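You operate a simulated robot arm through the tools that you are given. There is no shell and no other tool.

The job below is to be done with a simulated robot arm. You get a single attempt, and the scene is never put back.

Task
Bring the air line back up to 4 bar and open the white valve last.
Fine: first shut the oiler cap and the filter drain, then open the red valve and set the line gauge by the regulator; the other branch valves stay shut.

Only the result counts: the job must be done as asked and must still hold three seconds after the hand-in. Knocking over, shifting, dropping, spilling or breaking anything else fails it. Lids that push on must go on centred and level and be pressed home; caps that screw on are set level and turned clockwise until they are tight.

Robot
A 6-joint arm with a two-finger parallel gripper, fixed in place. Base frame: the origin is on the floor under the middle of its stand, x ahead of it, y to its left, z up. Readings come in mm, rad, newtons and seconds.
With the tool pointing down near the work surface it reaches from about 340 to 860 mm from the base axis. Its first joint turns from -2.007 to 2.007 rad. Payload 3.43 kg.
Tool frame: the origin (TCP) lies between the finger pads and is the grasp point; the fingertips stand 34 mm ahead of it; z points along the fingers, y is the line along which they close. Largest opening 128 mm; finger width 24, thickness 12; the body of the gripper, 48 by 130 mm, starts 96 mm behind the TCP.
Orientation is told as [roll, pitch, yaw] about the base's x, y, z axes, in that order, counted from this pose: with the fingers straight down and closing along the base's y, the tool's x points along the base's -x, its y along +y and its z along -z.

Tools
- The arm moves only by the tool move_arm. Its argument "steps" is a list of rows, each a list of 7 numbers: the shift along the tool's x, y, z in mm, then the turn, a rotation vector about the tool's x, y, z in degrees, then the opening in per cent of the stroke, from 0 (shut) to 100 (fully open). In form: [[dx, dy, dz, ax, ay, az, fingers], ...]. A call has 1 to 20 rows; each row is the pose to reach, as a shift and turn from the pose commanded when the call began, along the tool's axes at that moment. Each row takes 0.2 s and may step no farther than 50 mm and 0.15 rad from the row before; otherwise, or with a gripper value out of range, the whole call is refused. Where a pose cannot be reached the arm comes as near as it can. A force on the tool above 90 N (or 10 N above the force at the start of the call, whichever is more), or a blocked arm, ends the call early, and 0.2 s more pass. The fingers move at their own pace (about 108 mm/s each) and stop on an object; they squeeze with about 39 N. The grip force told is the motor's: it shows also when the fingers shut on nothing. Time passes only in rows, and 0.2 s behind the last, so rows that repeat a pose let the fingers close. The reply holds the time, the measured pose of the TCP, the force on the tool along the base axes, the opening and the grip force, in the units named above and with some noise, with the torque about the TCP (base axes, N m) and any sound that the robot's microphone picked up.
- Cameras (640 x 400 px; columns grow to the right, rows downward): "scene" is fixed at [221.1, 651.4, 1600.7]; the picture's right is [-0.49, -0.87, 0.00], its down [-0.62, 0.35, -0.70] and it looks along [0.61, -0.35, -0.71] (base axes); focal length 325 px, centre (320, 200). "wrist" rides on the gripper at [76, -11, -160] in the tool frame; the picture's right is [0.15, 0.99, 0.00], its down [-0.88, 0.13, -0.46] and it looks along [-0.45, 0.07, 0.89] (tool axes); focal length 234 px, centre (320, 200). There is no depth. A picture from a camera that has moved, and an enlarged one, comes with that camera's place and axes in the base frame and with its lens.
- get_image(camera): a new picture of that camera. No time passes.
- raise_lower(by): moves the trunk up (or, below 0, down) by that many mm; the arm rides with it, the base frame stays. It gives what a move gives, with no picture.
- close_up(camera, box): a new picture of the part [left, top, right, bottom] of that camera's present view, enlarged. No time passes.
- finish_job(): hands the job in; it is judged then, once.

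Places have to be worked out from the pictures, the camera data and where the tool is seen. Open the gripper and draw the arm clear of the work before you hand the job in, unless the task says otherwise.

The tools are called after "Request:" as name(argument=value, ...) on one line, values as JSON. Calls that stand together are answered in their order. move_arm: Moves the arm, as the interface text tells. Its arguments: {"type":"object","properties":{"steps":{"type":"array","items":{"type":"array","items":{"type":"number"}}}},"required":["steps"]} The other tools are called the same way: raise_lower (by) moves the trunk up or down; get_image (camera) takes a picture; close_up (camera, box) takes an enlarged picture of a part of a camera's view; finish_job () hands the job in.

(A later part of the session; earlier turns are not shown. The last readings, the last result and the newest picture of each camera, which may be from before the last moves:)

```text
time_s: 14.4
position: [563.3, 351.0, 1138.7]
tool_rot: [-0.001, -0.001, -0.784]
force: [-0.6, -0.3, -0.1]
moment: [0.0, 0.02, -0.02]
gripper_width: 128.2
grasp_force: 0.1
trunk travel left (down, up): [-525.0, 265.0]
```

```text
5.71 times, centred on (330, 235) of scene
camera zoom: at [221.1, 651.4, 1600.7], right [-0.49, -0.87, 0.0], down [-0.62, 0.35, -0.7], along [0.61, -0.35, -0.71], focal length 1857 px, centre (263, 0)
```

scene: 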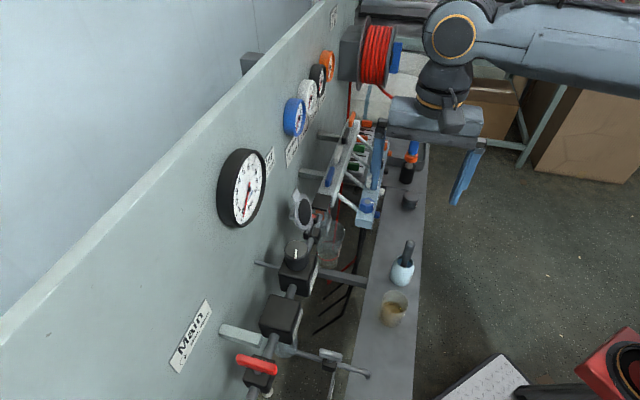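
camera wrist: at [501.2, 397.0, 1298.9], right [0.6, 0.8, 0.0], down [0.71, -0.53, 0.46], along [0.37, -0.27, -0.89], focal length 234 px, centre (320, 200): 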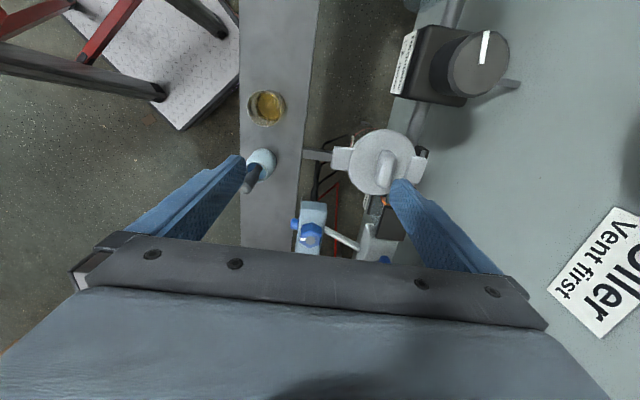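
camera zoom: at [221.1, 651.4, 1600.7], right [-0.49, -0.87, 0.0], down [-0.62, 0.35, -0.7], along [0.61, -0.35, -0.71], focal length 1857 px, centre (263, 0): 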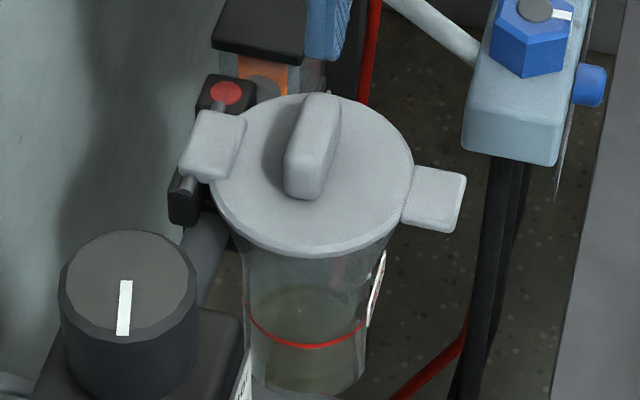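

The lid lies on the bowl with its top at z≈1035, centre n≈719. I close the fingers, move over the front part of the lid (n≈692) and come down to just above it.

Request:
move_arm(steps=[[0, 0, 0, 0, 0, 0, 0], [0, 0, 0, 0, 0, 0, 0], [0, 0, 0, 0, 0, 0, 0], [0, 20, 0, 0, 0, 0, 0], [0, 45, 0, 0, 0, 0, 0], [0, 45, 30, 0, 0, 0, 0], [0, 45, 55, 0, 0, 0, 0]])

Request:
close_up(camera="scene", box=[270, 160, 390, 260])

Request:
get_image(camera="wrist")

```text
time_s: 16.0
position: [595.9, 384.1, 1083.5]
tool_rot: [0.001, 0.0, -0.785]
force: [-0.7, 0.2, -0.3]
moment: [0.02, 0.02, 0.05]
gripper_width: 0.0
grasp_force: 32.7
trunk travel left (down, up): [-525.0, 265.0]
```

```text
4.00 times, centred on (330, 210) of scene
camera zoom: at [221.1, 651.4, 1600.7], right [-0.49, -0.87, 0.0], down [-0.62, 0.35, -0.7], along [0.61, -0.35, -0.71], focal length 1300 px, centre (280, 160)
```

zoom: 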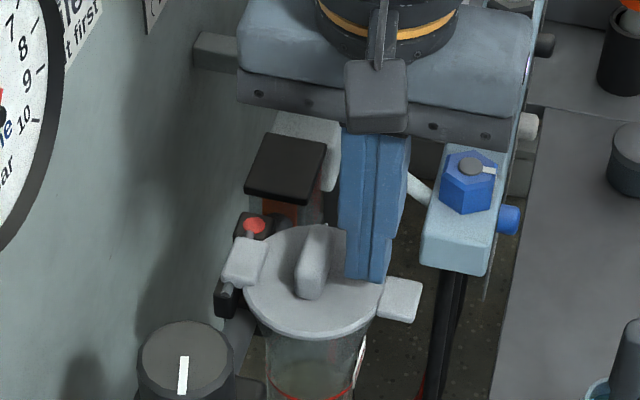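

```text
taken
camera wrist: at [533.0, 428.4, 1243.1], right [0.6, 0.8, 0.0], down [0.71, -0.53, 0.46], along [0.37, -0.27, -0.89], focal length 234 px, centre (320, 200)
```

wrist: 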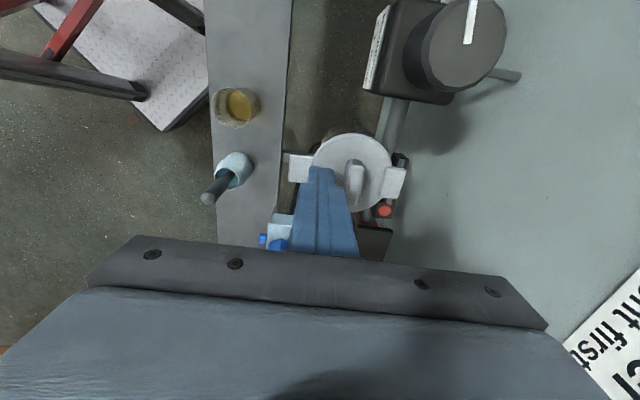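

Fingertips are ~14 mm above the lid. I lower in small steps to feel contact.

Request:
move_arm(steps=[[0, 0, 3, 0, 0, 0, 0], [0, 0, 6, 0, 0, 0, 0], [0, 0, 9, 0, 0, 0, 0], [0, 0, 11, 0, 0, 0, 0]])

```text
time_s: 17.0
position: [594.8, 384.1, 1072.1]
tool_rot: [0.001, 0.0, -0.787]
force: [-0.7, 0.5, -0.1]
moment: [-0.01, 0.01, -0.01]
gripper_width: 0.0
grasp_force: 33.0
trunk travel left (down, up): [-525.0, 265.0]
```

No contact yet (tips ≈1038). I continue in 1–2 mm steps.

Request:
move_arm(steps=[[0, 0, 1.5, 0, 0, 0, 0], [0, 0, 3, 0, 0, 0, 0], [0, 0, 4.5, 0, 0, 0, 0]])

```text
time_s: 17.8
position: [593.8, 384.4, 1068.5]
tool_rot: [0.001, 0.001, -0.785]
force: [-0.4, 0.0, 0.0]
moment: [-0.01, -0.02, 0.02]
gripper_width: 0.0
grasp_force: 33.1
trunk travel left (down, up): [-525.0, 265.0]
```

Request:
close_up(camera="scene", box=[300, 190, 370, 250])

Request:
close_up(camera="wrist", box=[270, 110, 430, 230])

```text
6.67 times, centred on (335, 220) of scene
camera zoom: at [221.1, 651.4, 1600.7], right [-0.49, -0.87, 0.0], down [-0.62, 0.35, -0.7], along [0.61, -0.35, -0.71], focal length 2167 px, centre (220, 67)
```

zoom: 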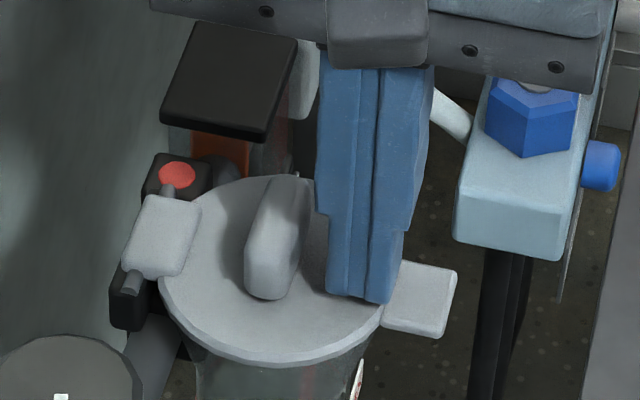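

```text
3.33 times, centred on (350, 170) of wrist
camera zoom: at [532.6, 428.8, 1228.1], right [0.6, 0.8, 0.0], down [0.72, -0.53, 0.46], along [0.37, -0.27, -0.89], focal length 781 px, centre (220, 300)
```

zoom: 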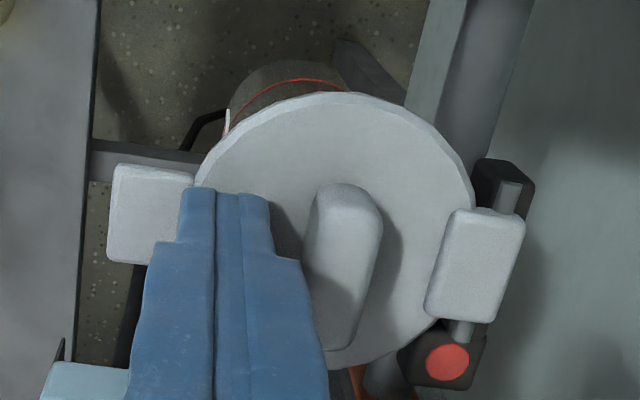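

Fingertips seem within a few mm of the lid, no contact yet. I continue down in 1.5 mm steps.

Request:
move_arm(steps=[[0, 0, 1.5, 0, 0, 0, 0], [0, 0, 3, 0, 0, 0, 0], [0, 0, 4.5, 0, 0, 0, 0]])

```text
time_s: 18.6
position: [593.8, 383.3, 1065.0]
tool_rot: [0.004, -0.001, -0.785]
force: [-1.2, 1.8, 15.0]
moment: [0.07, 0.02, -0.11]
gripper_width: 0.0
grasp_force: 33.0
trunk travel left (down, up): [-525.0, 265.0]
```

Contact at 15 N (lid top ≈1030). I press a bit further to seat it.

Request:
move_arm(steps=[[0, 0, 1, 0, 0, 0, 0], [0, 0, 2, 0, 0, 0, 0], [0, 0, 2, 0, 0, 0, 0]])

```text
time_s: 19.4
position: [594.0, 383.3, 1064.8]
tool_rot: [0.005, -0.001, -0.786]
force: [2.4, 5.3, 35.8]
moment: [0.29, -0.18, -0.03]
gripper_width: 0.0
grasp_force: 33.0
trunk travel left (down, up): [-525.0, 265.0]
```

No further movement at 36 N; I press once more slightly to be sure it is home, then check.

Request:
move_arm(steps=[[0, 0, 1, 0, 0, 0, 0], [0, 0, 1.8, 0, 0, 0, 0], [0, 0, 1.8, 0, 0, 0, 0]])

Request:
close_up(camera="scene", box=[300, 190, 370, 250])

```text
time_s: 20.2
position: [595.1, 384.1, 1062.9]
tool_rot: [0.006, -0.002, -0.785]
force: [3.3, 3.4, 47.8]
moment: [0.3, -0.18, 0.13]
gripper_width: 0.2
grasp_force: 32.8
trunk travel left (down, up): [-525.0, 265.0]
```

```text
6.67 times, centred on (335, 220) of scene
camera zoom: at [221.1, 651.4, 1600.7], right [-0.49, -0.87, 0.0], down [-0.62, 0.35, -0.7], along [0.61, -0.35, -0.71], focal length 2167 px, centre (220, 67)
```

zoom: 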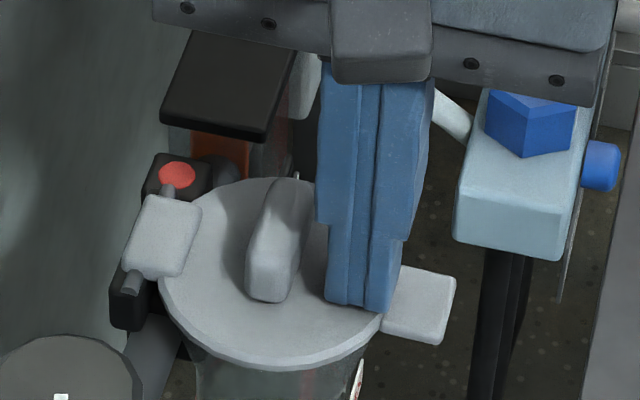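

The lid seems to have gone down ~2 mm between these pictures. I press once more to see whether it still gives.

Request:
move_arm(steps=[[0, 0, 1, 0, 0, 0, 0], [0, 0, 2, 0, 0, 0, 0], [0, 0, 2, 0, 0, 0, 0]])

Request:
close_up(camera="scene", box=[300, 190, 370, 250])

```text
time_s: 21.0
position: [596.1, 383.5, 1062.8]
tool_rot: [0.009, -0.002, -0.785]
force: [0.7, 1.4, 57.6]
moment: [0.34, -0.17, 0.06]
gripper_width: 0.0
grasp_force: 33.0
trunk travel left (down, up): [-525.0, 265.0]
```

```text
6.67 times, centred on (335, 220) of scene
camera zoom: at [221.1, 651.4, 1600.7], right [-0.49, -0.87, 0.0], down [-0.62, 0.35, -0.7], along [0.61, -0.35, -0.71], focal length 2167 px, centre (220, 67)
```

zoom: 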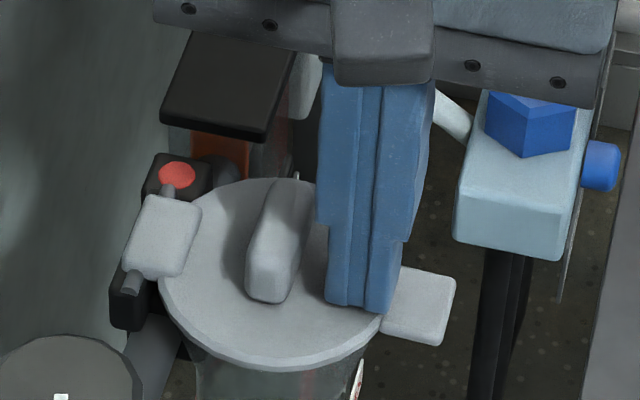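

The lid no longer gives at 58 N, so it is home. I lift off and check it stays shut.

Request:
move_arm(steps=[[0, 0, -5, 0, 0, 0, 0], [0, 0, -30, 0, 0, 0, 0], [0, 0, -70, 0, 0, 0, 0], [0, 0, -110, 0, 0, 0, 0]])

Request:
close_up(camera="scene", box=[290, 190, 370, 260])

Request:
get_image(camera="wrist")

```text
time_s: 22.0
position: [595.7, 383.9, 1165.9]
tool_rot: [-0.002, -0.001, -0.786]
force: [0.1, -0.5, 0.1]
moment: [-0.05, 0.04, -0.01]
gripper_width: 0.1
grasp_force: 33.0
trunk travel left (down, up): [-525.0, 265.0]
```

```text
5.71 times, centred on (330, 225) of scene
camera zoom: at [221.1, 651.4, 1600.7], right [-0.49, -0.87, 0.0], down [-0.62, 0.35, -0.7], along [0.61, -0.35, -0.71], focal length 1857 px, centre (263, 57)
```

zoom: 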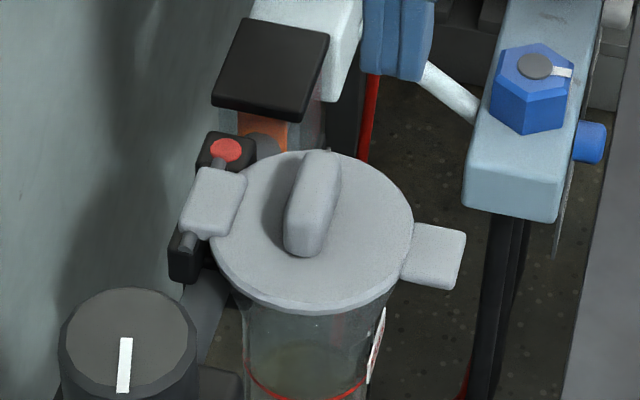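

```text
taken
camera wrist: at [533.8, 429.8, 1326.5], right [0.6, 0.8, 0.0], down [0.72, -0.53, 0.46], along [0.36, -0.27, -0.89], focal length 234 px, centre (320, 200)
```

wrist: 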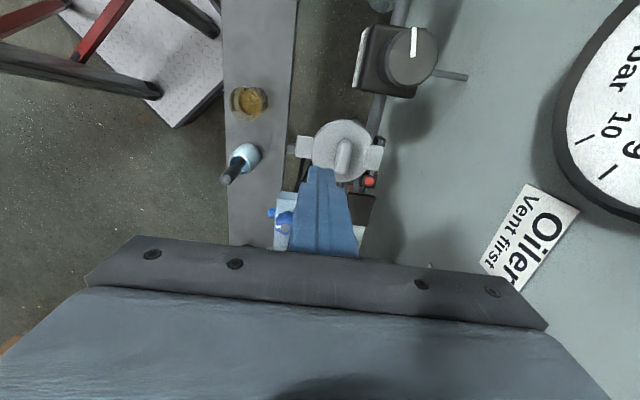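

The oiler lid stays shut. Next is the filter drain: I retreat and move left toward it at safe height while turning the tool to close across its lever.

Request:
move_arm(steps=[[0, -31, 0, 0, 0, 0, 0], [0, -62, 0, 0, 0, 0, 20], [0, -92, 0, 0, 0, 0, 40], [17.5, -92, 0, 0, 0, -7.5, 40], [35, -92, 0, 0, 0, -15, 40], [52.5, -92, 0, 0, 0, -22.5, 40], [70, -92, 0, 0, 0, -30, 40], [87.5, -92, 0, 0, 0, -37.5, 40], [105, -92, 0, 0, 0, -45, 40], [122.5, -92, 0, 0, 0, -52.5, 40], [140, -92, 0, 0, 0, -60, 40], [157.5, -92, 0, 0, 0, -67.5, 40], [175, -92, 0, 0, 0, -75, 40], [192.5, -92, 0, 0, 0, -82.5, 40], [210, -92, 0, 0, 0, -90, 40]])

Request:
get_image(camera="wrist")

Request:
get_image(camera="scene")

```text
time_s: 25.2
position: [381.0, 467.5, 1167.0]
tool_rot: [0.0, 0.001, 0.788]
force: [0.8, -0.6, 0.5]
moment: [0.01, 0.05, 0.01]
gripper_width: 51.3
grasp_force: 0.1
trunk travel left (down, up): [-525.0, 265.0]
```

```text
taken
camera wrist: at [334.8, 405.1, 1327.5], right [-0.8, 0.59, 0.0], down [0.53, 0.72, 0.46], along [0.27, 0.37, -0.89], focal length 234 px, centre (320, 200)
```

wrist: 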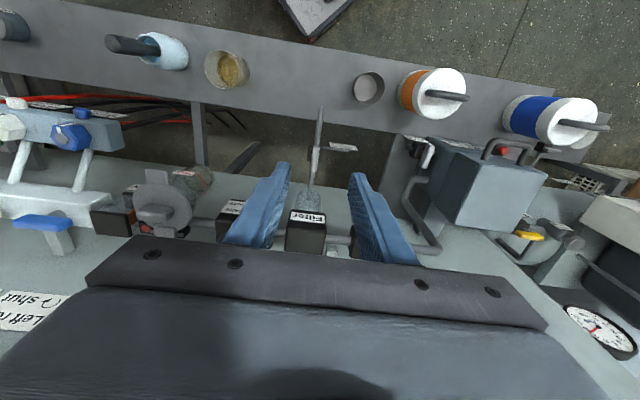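

```text
taken
```

scene: 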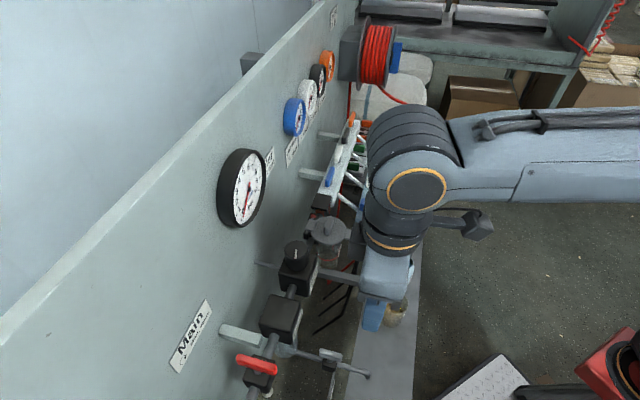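

I zoom in on the drain valve and the filter from above to measure clearances.

Request:
close_up(camera="wrist", box=[270, 90, 390, 200])

Request:
close_up(camera="wrist", box=[210, 180, 350, 270])

Request:
close_up(camera="scene", box=[220, 280, 380, 400])

```text
3.64 times, centred on (330, 145) of wrist
camera zoom: at [334.8, 405.1, 1327.5], right [-0.8, 0.59, 0.0], down [0.53, 0.72, 0.46], along [0.27, 0.37, -0.89], focal length 852 px, centre (284, 400)
```

zoom: 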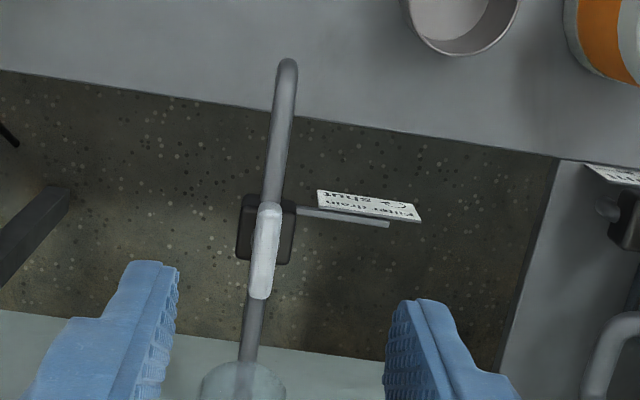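

```text
4.44 times, centred on (280, 225) of wrist
camera zoom: at [334.8, 405.1, 1327.5], right [-0.8, 0.59, 0.0], down [0.53, 0.72, 0.46], along [0.27, 0.37, -0.89], focal length 1041 px, centre (498, 89)
```

zoom: 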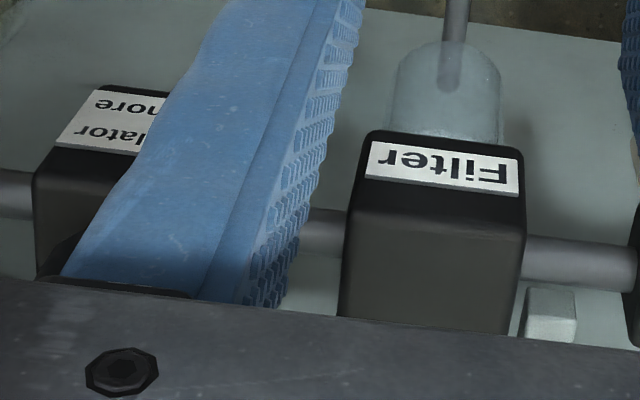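

```text
3.33 times, centred on (300, 340) of scene
camera zoom: at [221.1, 651.4, 1600.7], right [-0.49, -0.87, 0.0], down [-0.62, 0.35, -0.7], along [0.61, -0.35, -0.71], focal length 1083 px, centre (387, -267)
```

zoom: 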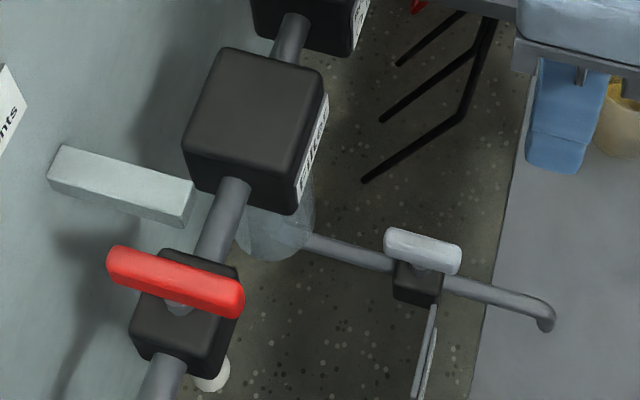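

Drain lever centre computes to about [423,508.5,891], length ~50 mm; filter box front at n≈726, top z≈1017. I zoom in strongly on the lever to find its pivot.

Request:
close_up(camera="wrist", box=[300, 135, 335, 180])

Request:
close_up(camera="scene", box=[310, 335, 360, 385])

```text
8.89 times, centred on (318, 158) of wrist
camera zoom: at [334.8, 405.1, 1327.5], right [-0.8, 0.59, 0.0], down [0.53, 0.72, 0.46], along [0.27, 0.37, -0.89], focal length 2082 px, centre (342, 578)
```

zoom: 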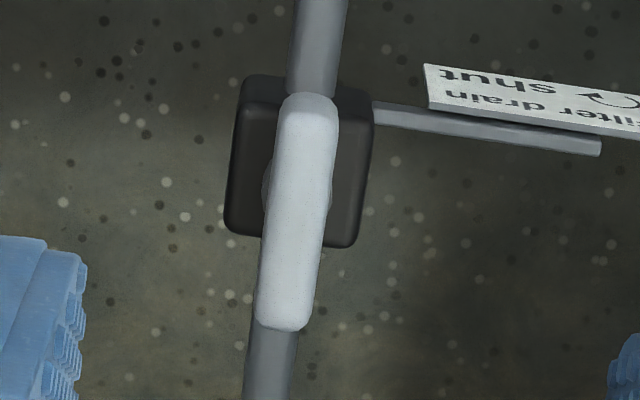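

```text
8.00 times, centred on (335, 360) of scene
camera zoom: at [221.1, 651.4, 1600.7], right [-0.49, -0.87, 0.0], down [-0.62, 0.35, -0.7], along [0.61, -0.35, -0.71], focal length 2600 px, centre (200, -1080)
```

zoom: 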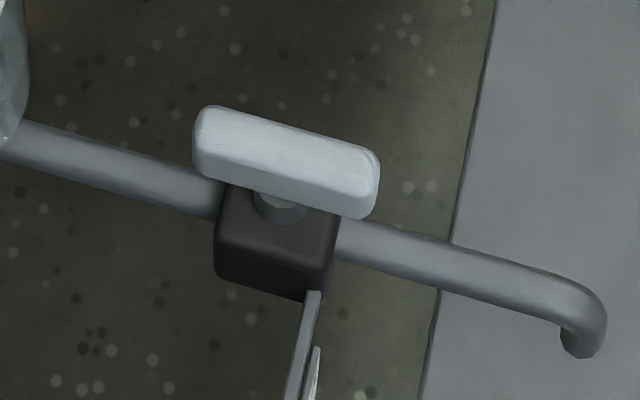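

The lever pivots about its middle at n≈659, t≈-60 (top z≈895). I'll turn it clockwise by pushing its robot-side end leftward with closed fingers; first I close the fingers and go beside it, then descend part way.

Request:
move_arm(steps=[[0, 0, 0, 0, 0, 0, 0], [-11, -13, 0, 0, 0, 0, 0], [-22, -26, 0, 0, 0, 0, 0], [-22, -26, 45, 0, 0, 0, 0], [-22, -26, 90, 0, 0, 0, 0], [-22, -26, 135, 0, 0, 0, 0], [-22, -26, 180, 0, 0, 0, 0], [-22, -26, 205, 0, 0, 0, 0]])

Request:
get_image(camera="wrist")

Request:
close_up(camera="scene", box=[270, 290, 390, 400])

```text
time_s: 27.0
position: [414.4, 461.8, 963.4]
tool_rot: [0.0, 0.001, 0.786]
force: [0.1, -0.5, -0.1]
moment: [0.02, -0.01, -0.01]
gripper_width: 0.0
grasp_force: 32.8
trunk travel left (down, up): [-525.0, 265.0]
```

```text
taken
camera wrist: at [368.1, 400.7, 1122.1], right [-0.8, 0.6, 0.0], down [0.53, 0.72, 0.46], along [0.27, 0.37, -0.89], focal length 234 px, centre (320, 200)
```

wrist: 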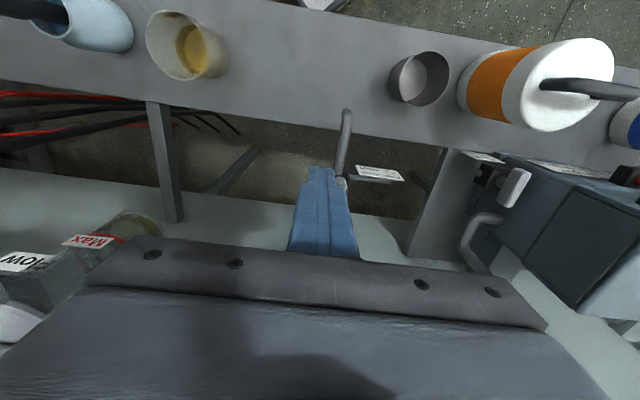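

```text
3.64 times, centred on (330, 345) of scene
camera zoom: at [221.1, 651.4, 1600.7], right [-0.49, -0.87, 0.0], down [-0.62, 0.35, -0.7], along [0.61, -0.35, -0.71], focal length 1182 px, centre (284, -327)
```

zoom: 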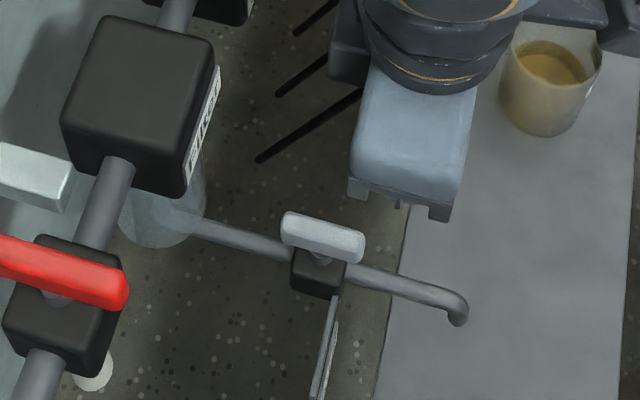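

Clear so far: the fingers are to the right of the lever's robot end. I lower the last 44 mm so the tips sit beside the lever.

Request:
move_arm(steps=[[0, 0, 15, 0, 0, 0, 0], [0, 0, 30, 0, 0, 0, 0], [0, 0, 44, 0, 0, 0, 0]])

Request:
close_up(camera="wrist", box=[270, 100, 410, 220])

Request:
close_up(camera="scene", box=[290, 310, 380, 390])

```text
time_s: 27.8
position: [416.0, 463.1, 917.7]
tool_rot: [-0.001, 0.001, 0.786]
force: [-0.1, 0.3, -0.2]
moment: [0.0, -0.01, 0.0]
gripper_width: 0.0
grasp_force: 33.7
trunk travel left (down, up): [-525.0, 265.0]
```

```text
3.33 times, centred on (340, 160) of wrist
camera zoom: at [369.0, 401.7, 1078.7], right [-0.8, 0.6, 0.0], down [0.53, 0.71, 0.46], along [0.27, 0.37, -0.89], focal length 781 px, centre (253, 333)
```

zoom: 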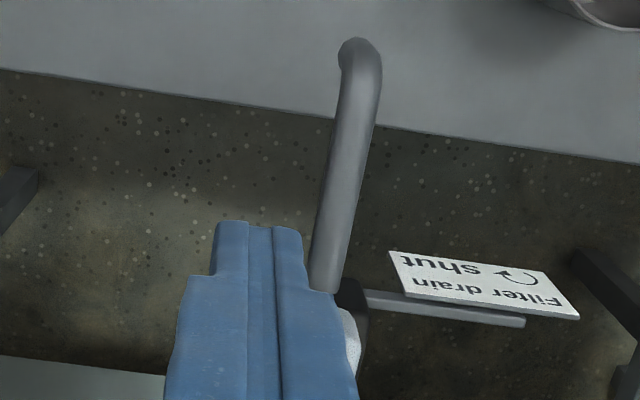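

```text
5.00 times, centred on (335, 350) of scene
camera zoom: at [221.1, 651.4, 1600.7], right [-0.49, -0.87, 0.0], down [-0.62, 0.35, -0.7], along [0.61, -0.35, -0.71], focal length 1625 px, centre (245, -550)
```

zoom: 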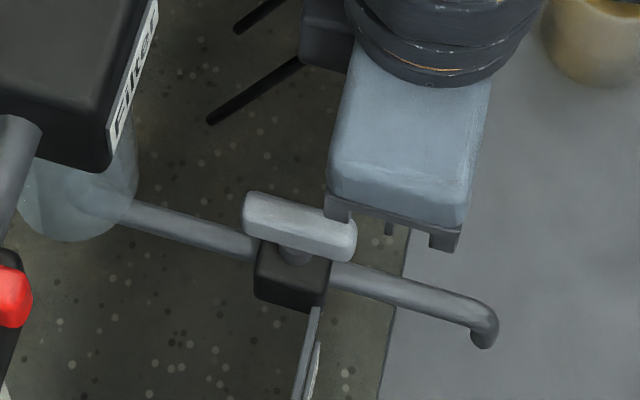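

Tips are at z≈884, next to the lever. I start pushing left along the lever's arc (first ~35°) and check the force.

Request:
move_arm(steps=[[-4, 4, 0, 0, 0, 0, 0], [-4, 8, 0, 0, 0, 0, 0], [-4, 12, 0, 0, 0, 0, 0], [-4, 16, 0, 0, 0, 0, 0], [-4, 19, 0, 0, 0, 0, 0]])

Request:
close_up(camera="scene", box=[290, 310, 380, 390])

```text
time_s: 29.0
position: [404.5, 480.7, 919.2]
tool_rot: [0.0, -0.001, 0.787]
force: [0.8, -0.9, -0.7]
moment: [-0.04, -0.04, 0.02]
gripper_width: 0.0
grasp_force: 32.8
trunk travel left (down, up): [-525.0, 265.0]
```

```text
5.00 times, centred on (335, 350) of scene
camera zoom: at [221.1, 651.4, 1600.7], right [-0.49, -0.87, 0.0], down [-0.62, 0.35, -0.7], along [0.61, -0.35, -0.71], focal length 1625 px, centre (245, -550)
```

zoom: 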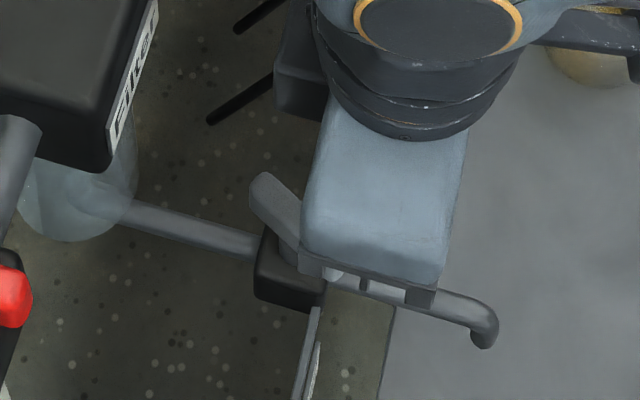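

The lever turns clockwise with little force. I continue along the arc to the full quarter turn.

Request:
move_arm(steps=[[-1.5, 4, 0, 0, 0, 0, 0], [-4.2, 8, 0, 0, 0, 0, 0], [-7, 11, 0, 0, 0, 0, 0], [-10, 13, 0, 0, 0, 0, 0], [-13, 14.5, 0, 0, 0, 0, 0]])

Request:
close_up(camera="scene", box=[290, 310, 380, 390])

Request:
close_up(camera="wrist", box=[270, 100, 410, 220])

```text
time_s: 30.2
position: [403.5, 498.5, 918.2]
tool_rot: [-0.002, 0.0, 0.785]
force: [0.4, 0.8, -0.1]
moment: [0.02, 0.02, -0.02]
gripper_width: 0.0
grasp_force: 32.5
trunk travel left (down, up): [-525.0, 265.0]
```

```text
5.00 times, centred on (335, 350) of scene
camera zoom: at [221.1, 651.4, 1600.7], right [-0.49, -0.87, 0.0], down [-0.62, 0.35, -0.7], along [0.61, -0.35, -0.71], focal length 1625 px, centre (245, -550)
```

zoom: 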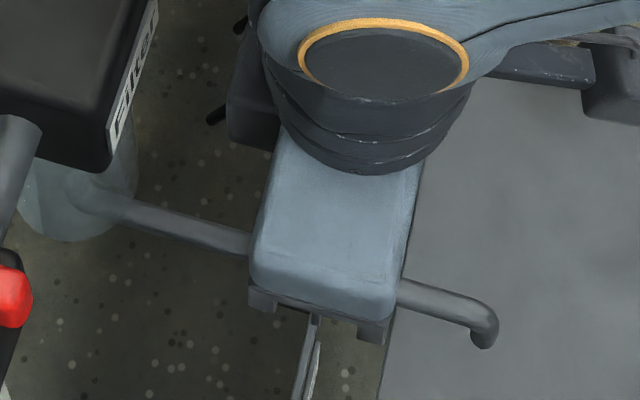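

```text
3.33 times, centred on (340, 160) of wrist
camera zoom: at [357.2, 438.0, 1078.3], right [-0.8, 0.6, 0.0], down [0.53, 0.71, 0.46], along [0.27, 0.37, -0.89], focal length 781 px, centre (253, 333)
```

zoom: 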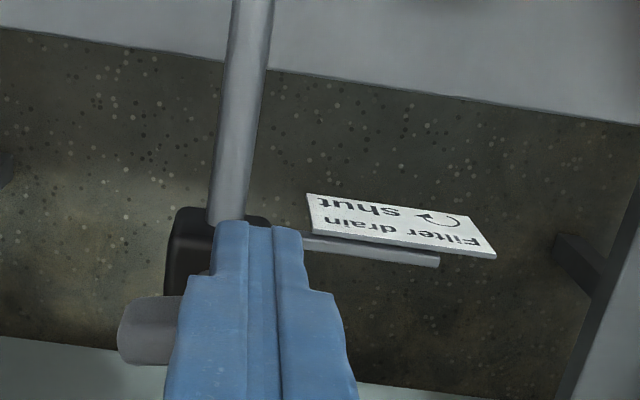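

The lever is nearly across the tube. I push a few mm further toward the wall until the end stop is felt.

Request:
move_arm(steps=[[-1.5, 0, 0, 0, 0, 0, 0], [-3, 0, 0, 0, 0, 0, 0], [-4.5, 0, 0, 0, 0, 0, 0]])

```text
time_s: 31.0
position: [404.8, 501.1, 918.1]
tool_rot: [0.001, 0.004, 0.786]
force: [-10.7, -13.7, 4.4]
moment: [-0.19, 0.25, -0.09]
gripper_width: 0.1
grasp_force: 33.1
trunk travel left (down, up): [-525.0, 265.0]
```

End stop felt (~17 N). I back off, lift and check the lever.

Request:
move_arm(steps=[[10, 0, 0, 0, 0, 0, 0], [25, 0, -10, 0, 0, 0, 0], [40, 0, -50, 0, 0, 0, 0], [60, 0, -95, 0, 0, 0, 0], [60, 0, -140, 0, 0, 0, 0], [60, 0, -185, 0, 0, 0, 0], [60, 0, -225, 0, 0, 0, 0]])

Request:
close_up(camera="scene", box=[290, 310, 380, 390])

Request:
get_image(camera="wrist")

```text
time_s: 32.6
position: [363.4, 461.6, 1143.2]
tool_rot: [0.0, 0.001, 0.788]
force: [-0.2, 0.7, -0.4]
moment: [-0.01, -0.01, 0.0]
gripper_width: 0.0
grasp_force: 32.3
trunk travel left (down, up): [-525.0, 265.0]
```

```text
5.00 times, centred on (335, 350) of scene
camera zoom: at [221.1, 651.4, 1600.7], right [-0.49, -0.87, 0.0], down [-0.62, 0.35, -0.7], along [0.61, -0.35, -0.71], focal length 1625 px, centre (245, -550)
```

zoom: 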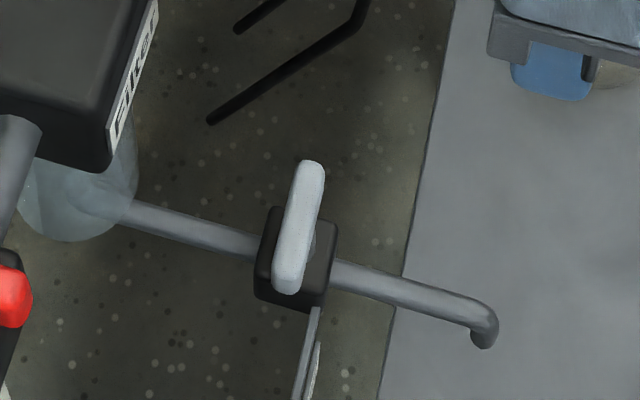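

```text
taken
camera wrist: at [316.9, 399.2, 1303.6], right [-0.8, 0.6, 0.0], down [0.53, 0.72, 0.46], along [0.27, 0.37, -0.89], focal length 234 px, centre (320, 200)
```

wrist: 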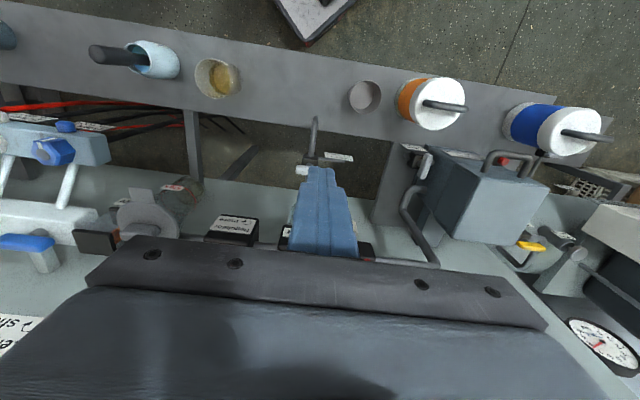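

The drain lever is now across its tube, at its stop: shut. Next I move left, above and in front of the red valve, opening the fingers so the camera can see it.

Request:
move_arm(steps=[[-14, 23, -12, 0, 0, 0, 30], [-28, 46, -24, 0, 0, 0, 60], [-42, 69, -36, 0, 0, 0, 100], [-56.6, 92.6, -47, 0, 0, 0, 100], [-56.6, 92.6, -47, 0, 0, 0, 100]])

Request:
get_image(camera="wrist")

Request:
close_up(camera="wrist", box=[270, 130, 390, 250])

Request:
close_up(camera="scene", box=[220, 330, 300, 400])

```text
time_s: 33.8
position: [338.8, 568.1, 1190.7]
tool_rot: [0.001, 0.001, 0.786]
force: [-1.3, -0.2, 0.6]
moment: [0.02, 0.01, -0.02]
gripper_width: 128.1
grasp_force: 0.2
trunk travel left (down, up): [-525.0, 265.0]
```

```text
taken
camera wrist: at [292.3, 505.2, 1350.8], right [-0.8, 0.6, 0.0], down [0.53, 0.71, 0.46], along [0.27, 0.37, -0.89], focal length 234 px, centre (320, 200)
```

wrist: 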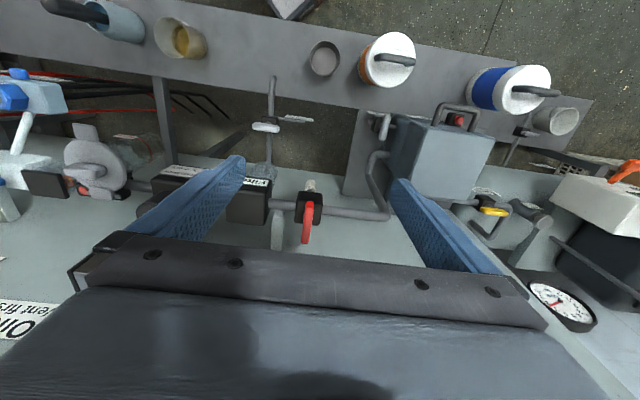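

```text
3.33 times, centred on (330, 190) of wrist
camera zoom: at [292.3, 505.2, 1350.8], right [-0.8, 0.6, 0.0], down [0.53, 0.71, 0.46], along [0.27, 0.37, -0.89], focal length 781 px, centre (287, 233)
```

zoom: 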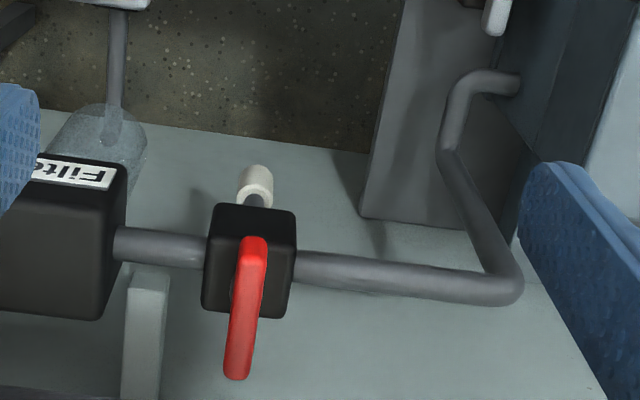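

```text
5.71 times, centred on (260, 365) of scene
camera zoom: at [221.1, 651.4, 1600.7], right [-0.49, -0.87, 0.0], down [-0.62, 0.35, -0.7], along [0.61, -0.35, -0.71], focal length 1857 px, centre (663, -743)
```

zoom: 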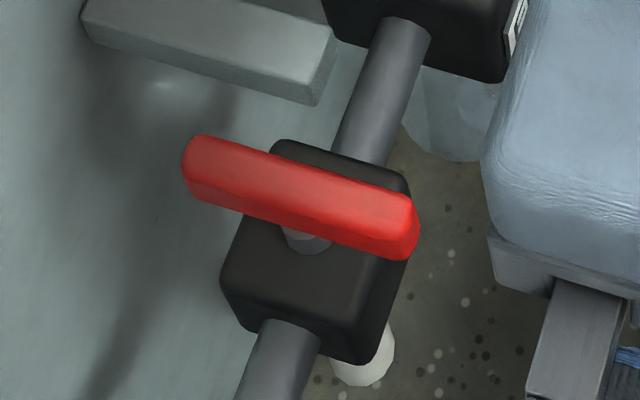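

The red handle is centred at about n=754, t=-161, top z≈1060, across the pipe (shut). I move the gripper over it with the fingers partly open.

Request:
move_arm(steps=[[-38, 0, 0, 0, 0, 0, 45], [-76, -1, 0, 0, 0, 0, 45], [-112.7, -1, 0, 0, 0, 0, 45], [-112.7, -1, 30, 0, 0, 0, 45], [-112.7, -1, 60, 0, 0, 0, 45]])

Request:
get_image(camera="wrist")

Request:
close_up(camera="scene", box=[200, 280, 320, 400])

```text
time_s: 35.0
position: [419.0, 644.6, 1129.6]
tool_rot: [-0.001, 0.0, 0.785]
force: [-0.3, -0.6, 0.9]
moment: [0.04, -0.02, -0.01]
gripper_width: 57.6
grasp_force: 0.2
out of reach, approached as far as the arm can: row 3
trunk travel left (down, up): [-525.0, 265.0]
```

```text
taken
camera wrist: at [373.7, 583.2, 1290.3], right [-0.8, 0.6, 0.0], down [0.53, 0.72, 0.46], along [0.27, 0.37, -0.89], focal length 234 px, centre (320, 200)
```

wrist: 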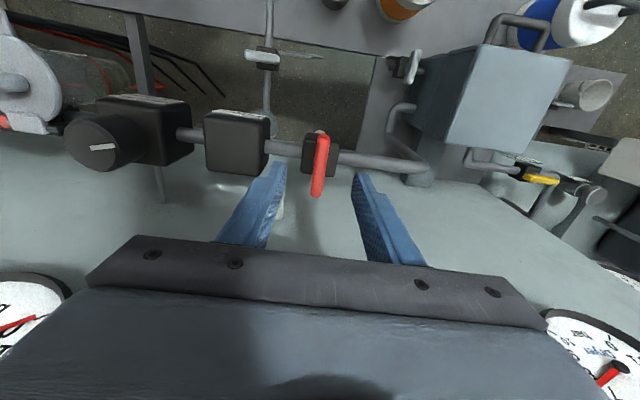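

```text
3.33 times, centred on (260, 340) of scene
camera zoom: at [221.1, 651.4, 1600.7], right [-0.49, -0.87, 0.0], down [-0.62, 0.35, -0.7], along [0.61, -0.35, -0.71], focal length 1083 px, centre (520, -267)
```

zoom: 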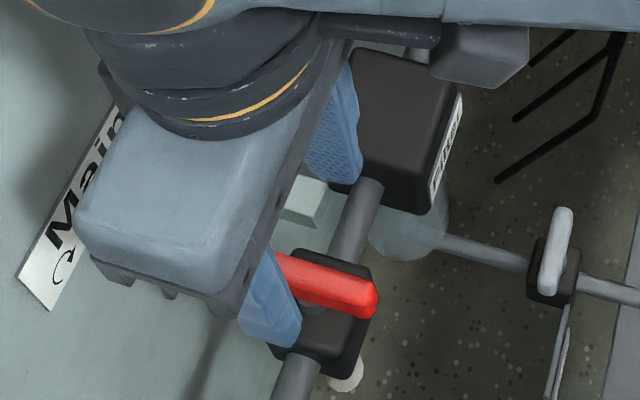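

I'm centred over the red handle (n≈752, t≈-160). I lower 48 mm so the fingers straddle it.

Request:
move_arm(steps=[[-1, 1, 16, 0, 0, 0, 45], [-1, 1, 32, 0, 0, 0, 45], [-1, 1, 48, 0, 0, 0, 45]])

Request:
close_up(camera="wrist", box=[240, 110, 400, 230])

Request:
close_up(camera="scene", box=[200, 310, 320, 400])

```text
time_s: 35.8
position: [418.0, 647.4, 1082.6]
tool_rot: [-0.002, 0.0, 0.786]
force: [0.1, 0.0, 0.6]
moment: [0.03, 0.02, -0.05]
gripper_width: 57.7
grasp_force: 0.0
trunk travel left (down, up): [-525.0, 265.0]
```

```text
3.33 times, centred on (320, 170) of wrist
camera zoom: at [372.8, 584.6, 1242.9], right [-0.8, 0.6, 0.0], down [0.53, 0.71, 0.46], along [0.27, 0.37, -0.89], focal length 781 px, centre (320, 300)
```

zoom: 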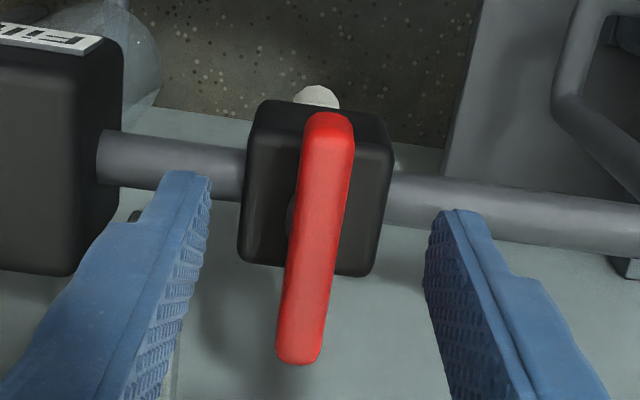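

```text
4.44 times, centred on (260, 355) of scene
camera zoom: at [221.1, 651.4, 1600.7], right [-0.49, -0.87, 0.0], down [-0.62, 0.35, -0.7], along [0.61, -0.35, -0.71], focal length 1445 px, centre (587, -489)
```

zoom: 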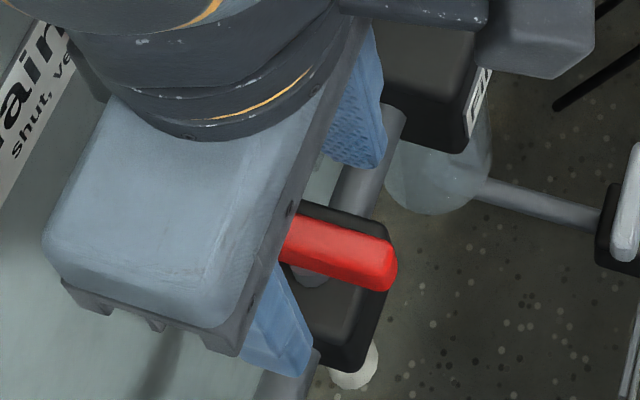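

The handle is centred between the fingers. I close on it.

Request:
move_arm(steps=[[0, 0, 0, 0, 0, 0, 0], [0, 0, 0, 0, 0, 0, 0], [0, 0, 0, 0, 0, 0, 0], [0, 0, 0, 0, 0, 0, 0]])

```text
time_s: 36.8
position: [420.2, 645.5, 1083.0]
tool_rot: [0.0, -0.001, 0.784]
force: [4.0, -5.6, -1.0]
moment: [-0.11, -0.17, -0.01]
gripper_width: 13.1
grasp_force: 45.2
trunk travel left (down, up): [-525.0, 265.0]
```

The grip holds on the 13 mm handle. I turn counter-clockwise 45° first and read the torque.

Request:
move_arm(steps=[[0, -1, 0, 0, 0, 0, 0], [0, -1, 0, 0, 0, -7.5, 0], [0, -1, 0, 0, 0, -15, 0], [0, -1, 0, 0, 0, -22.5, 0], [0, -1, 0, 0, 0, -30, 0], [0, -1, 0, 0, 0, -37.5, 0], [0, -1, 0, 0, 0, -45, 0]])

Request:
close_up(camera="wrist", box=[240, 110, 400, 230])

```text
time_s: 38.4
position: [423.6, 643.7, 1082.3]
tool_rot: [-0.004, 0.0, 1.57]
force: [33.4, -13.3, -2.3]
moment: [0.26, -0.74, -0.23]
gripper_width: 12.4
grasp_force: 45.0
trunk travel left (down, up): [-525.0, 265.0]
```

```text
3.33 times, centred on (320, 170) of wrist
camera zoom: at [434.2, 568.1, 1242.8], right [-0.99, -0.15, 0.0], down [-0.13, 0.88, 0.46], along [-0.06, 0.45, -0.89], focal length 781 px, centre (320, 300)
```

zoom: 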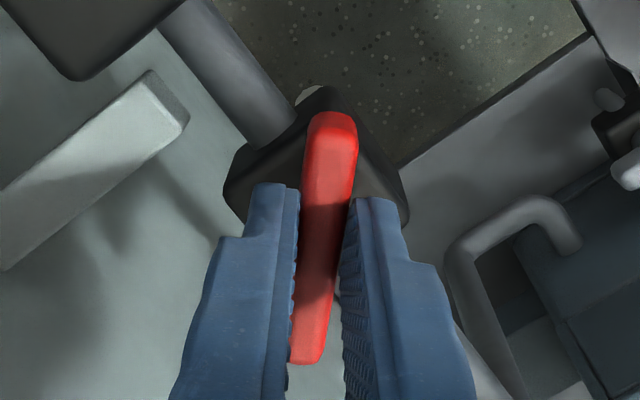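

The sideways force shows my grip is ~6 mm on the robot side of the pivot. I continue the turn to 90° along the corrected arc around the pivot.

Request:
move_arm(steps=[[3, -5.9, 0, 0, 0, 0, 0], [2.95, -6.8, 0, 0, 0, -7.5, 0], [2.8, -7.6, 0, 0, 0, -15, 0], [2.5, -8.4, 0, 0, 0, -22.5, 0], [2.1, -9.15, 0, 0, 0, -30, 0], [1.6, -9.9, 0, 0, 0, -37.5, 0], [1.1, -10.5, 0, 0, 0, -45, 0]])

Request:
close_up(camera="wrist", box=[240, 110, 400, 230])

Request:
close_up(camera="scene", box=[190, 120, 310, 240])

```text
time_s: 40.0
position: [428.6, 646.5, 1083.0]
tool_rot: [0.0, -0.001, 2.361]
force: [-13.1, 16.8, 5.4]
moment: [0.9, 0.73, -0.19]
gripper_width: 12.8
grasp_force: 44.8
trunk travel left (down, up): [-525.0, 265.0]
```

```text
3.33 times, centred on (320, 170) of wrist
camera zoom: at [490.0, 600.0, 1242.7], right [-0.59, -0.81, 0.0], down [-0.72, 0.53, 0.46], along [-0.37, 0.27, -0.89], focal length 781 px, centre (320, 300)
```

zoom: 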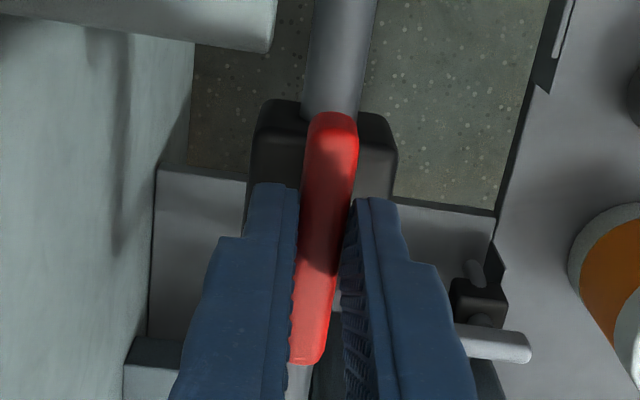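

```text
3.33 times, centred on (250, 180) of scene
camera zoom: at [221.1, 651.4, 1600.7], right [-0.49, -0.87, 0.0], down [-0.62, 0.35, -0.7], along [0.61, -0.35, -0.71], focal length 1083 px, centre (553, 267)
```

zoom: 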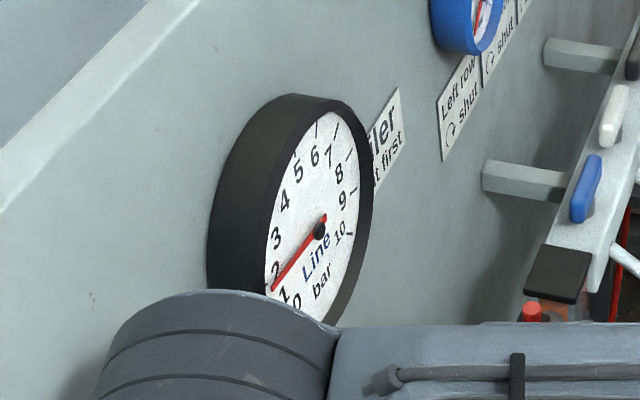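

The handle is in line with the pipe, and the line gauge has risen to about 1.5 bar. I nudge a few degrees more to make sure it is fully open against its stop.

Request:
move_arm(steps=[[0, 0, 0, 0, 0, -2.5, 0], [0, 0, 0, 0, 0, -5, 0], [0, 0, 0, 0, 0, -5, 0]])

```text
time_s: 40.8
position: [429.1, 646.8, 1083.1]
tool_rot: [-0.001, 0.0, 2.445]
force: [-20.7, 22.6, 3.5]
moment: [0.83, 0.45, -1.1]
gripper_width: 14.3
grasp_force: 45.3
trunk travel left (down, up): [-525.0, 265.0]
```

Torque rises to 1.1 N·m at the stop, so the red valve is fully open. I relax, open the fingers and lift off.

Request:
move_arm(steps=[[0, 0, 0, 0, 0, 5, 0], [0, 0, 0, 0, 0, 5, 40], [0, 0, 0, 0, 0, 5, 40], [0, 0, 0, 0, 0, 5, 40], [0, 0, -25, 0, 0, 5, 40], [0, 0, -45, 0, 0, 5, 40]])

Request:
get_image(camera="scene")

Request:
get_image(camera="wrist")

```text
time_s: 42.2
position: [429.6, 643.6, 1127.7]
tool_rot: [0.001, 0.0, 2.356]
force: [-0.3, 0.7, 0.9]
moment: [-0.01, 0.0, 0.02]
gripper_width: 51.1
grasp_force: 0.1
trunk travel left (down, up): [-525.0, 265.0]
```

```text
taken
```

scene: 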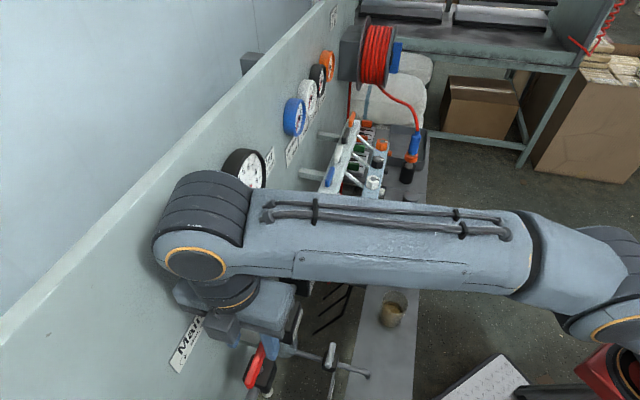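

```text
taken
camera wrist: at [491.4, 598.2, 1288.3], right [-0.6, -0.8, 0.0], down [-0.71, 0.53, 0.46], along [-0.37, 0.27, -0.89], focal length 234 px, centre (320, 200)
```

wrist: 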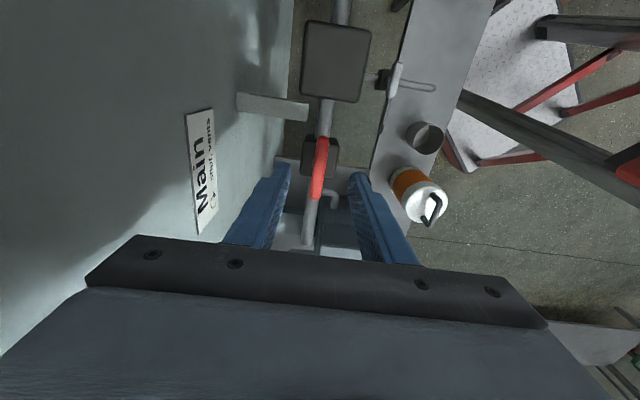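

The red valve is open and the line shows ~1.5 bar. Now the regulator (knob around n=759, t=42, top z≈1079): I retreat, move right and turn the tool to have clockwise travel available.

Request:
move_arm(steps=[[0, 40, -10, 0, 0, 0, 60], [0, 80, -20, 0, 0, 0, 80], [0, 120, -30, 0, 0, 0, 100], [27.6, 120, -30, 0, 0, 7.9, 100], [55.2, 120, -30, 0, 0, 15.8, 100], [82.8, 120, -30, 0, 0, 23.7, 100], [110.4, 120, -30, 0, 0, 31.6, 100], [138, 120, -30, 0, 0, 39.5, 100], [165.6, 120, -30, 0, 0, 47.4, 100], [193, 120, -30, 0, 0, 55, 100]])

Request:
get_image(camera="wrist")

Request:
close_up(camera="scene", box=[190, 120, 330, 260])

Request:
close_up(camera="scene", box=[220, 320, 320, 400])

```text
time_s: 44.4
position: [483.5, 423.4, 1158.1]
tool_rot: [-0.001, 0.0, 1.393]
force: [0.1, 0.0, -0.5]
moment: [-0.06, -0.07, -0.01]
gripper_width: 128.0
grasp_force: 0.1
trunk travel left (down, up): [-525.0, 265.0]
```

```text
taken
camera wrist: at [479.9, 346.3, 1317.7], right [-1.0, 0.03, 0.0], down [0.03, 0.89, 0.46], along [0.01, 0.46, -0.89], focal length 234 px, centre (320, 200)
```

wrist: 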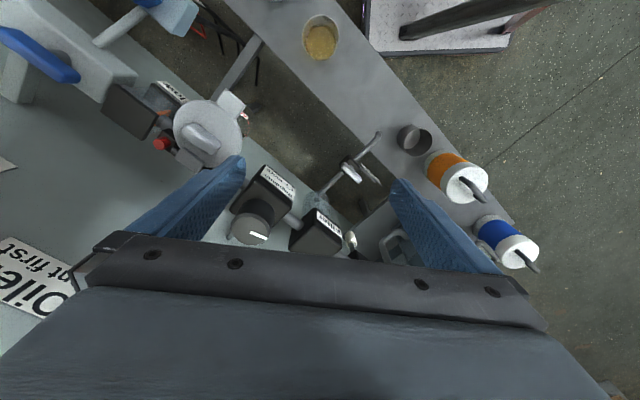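

```text
2.86 times, centred on (260, 190) of scene
camera zoom: at [221.1, 651.4, 1600.7], right [-0.49, -0.87, 0.0], down [-0.62, 0.35, -0.7], along [0.61, -0.35, -0.71], focal length 929 px, centre (491, 229)
```

zoom: 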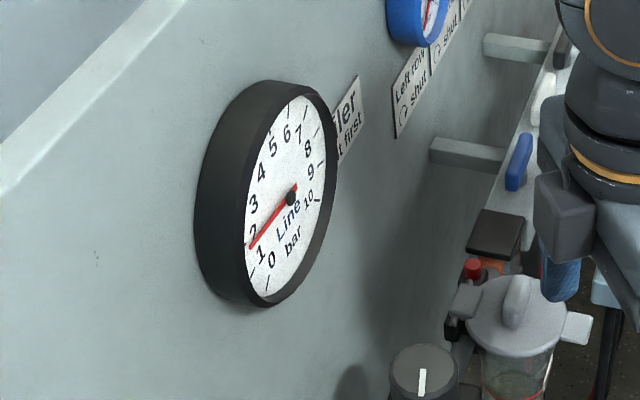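

```text
5.00 times, centred on (270, 360) of scene
camera zoom: at [221.1, 651.4, 1600.7], right [-0.49, -0.87, 0.0], down [-0.62, 0.35, -0.7], along [0.61, -0.35, -0.71], focal length 1625 px, centre (570, -600)
```

zoom: 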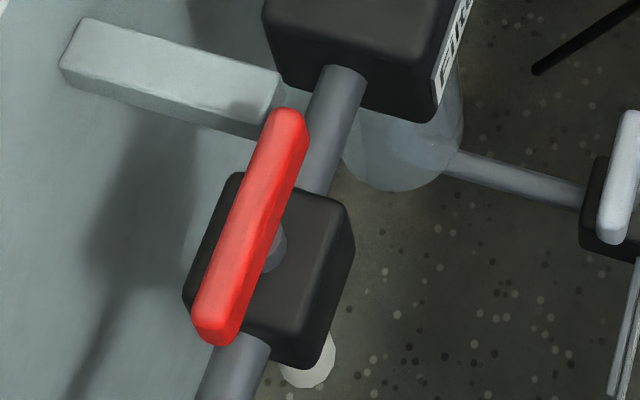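

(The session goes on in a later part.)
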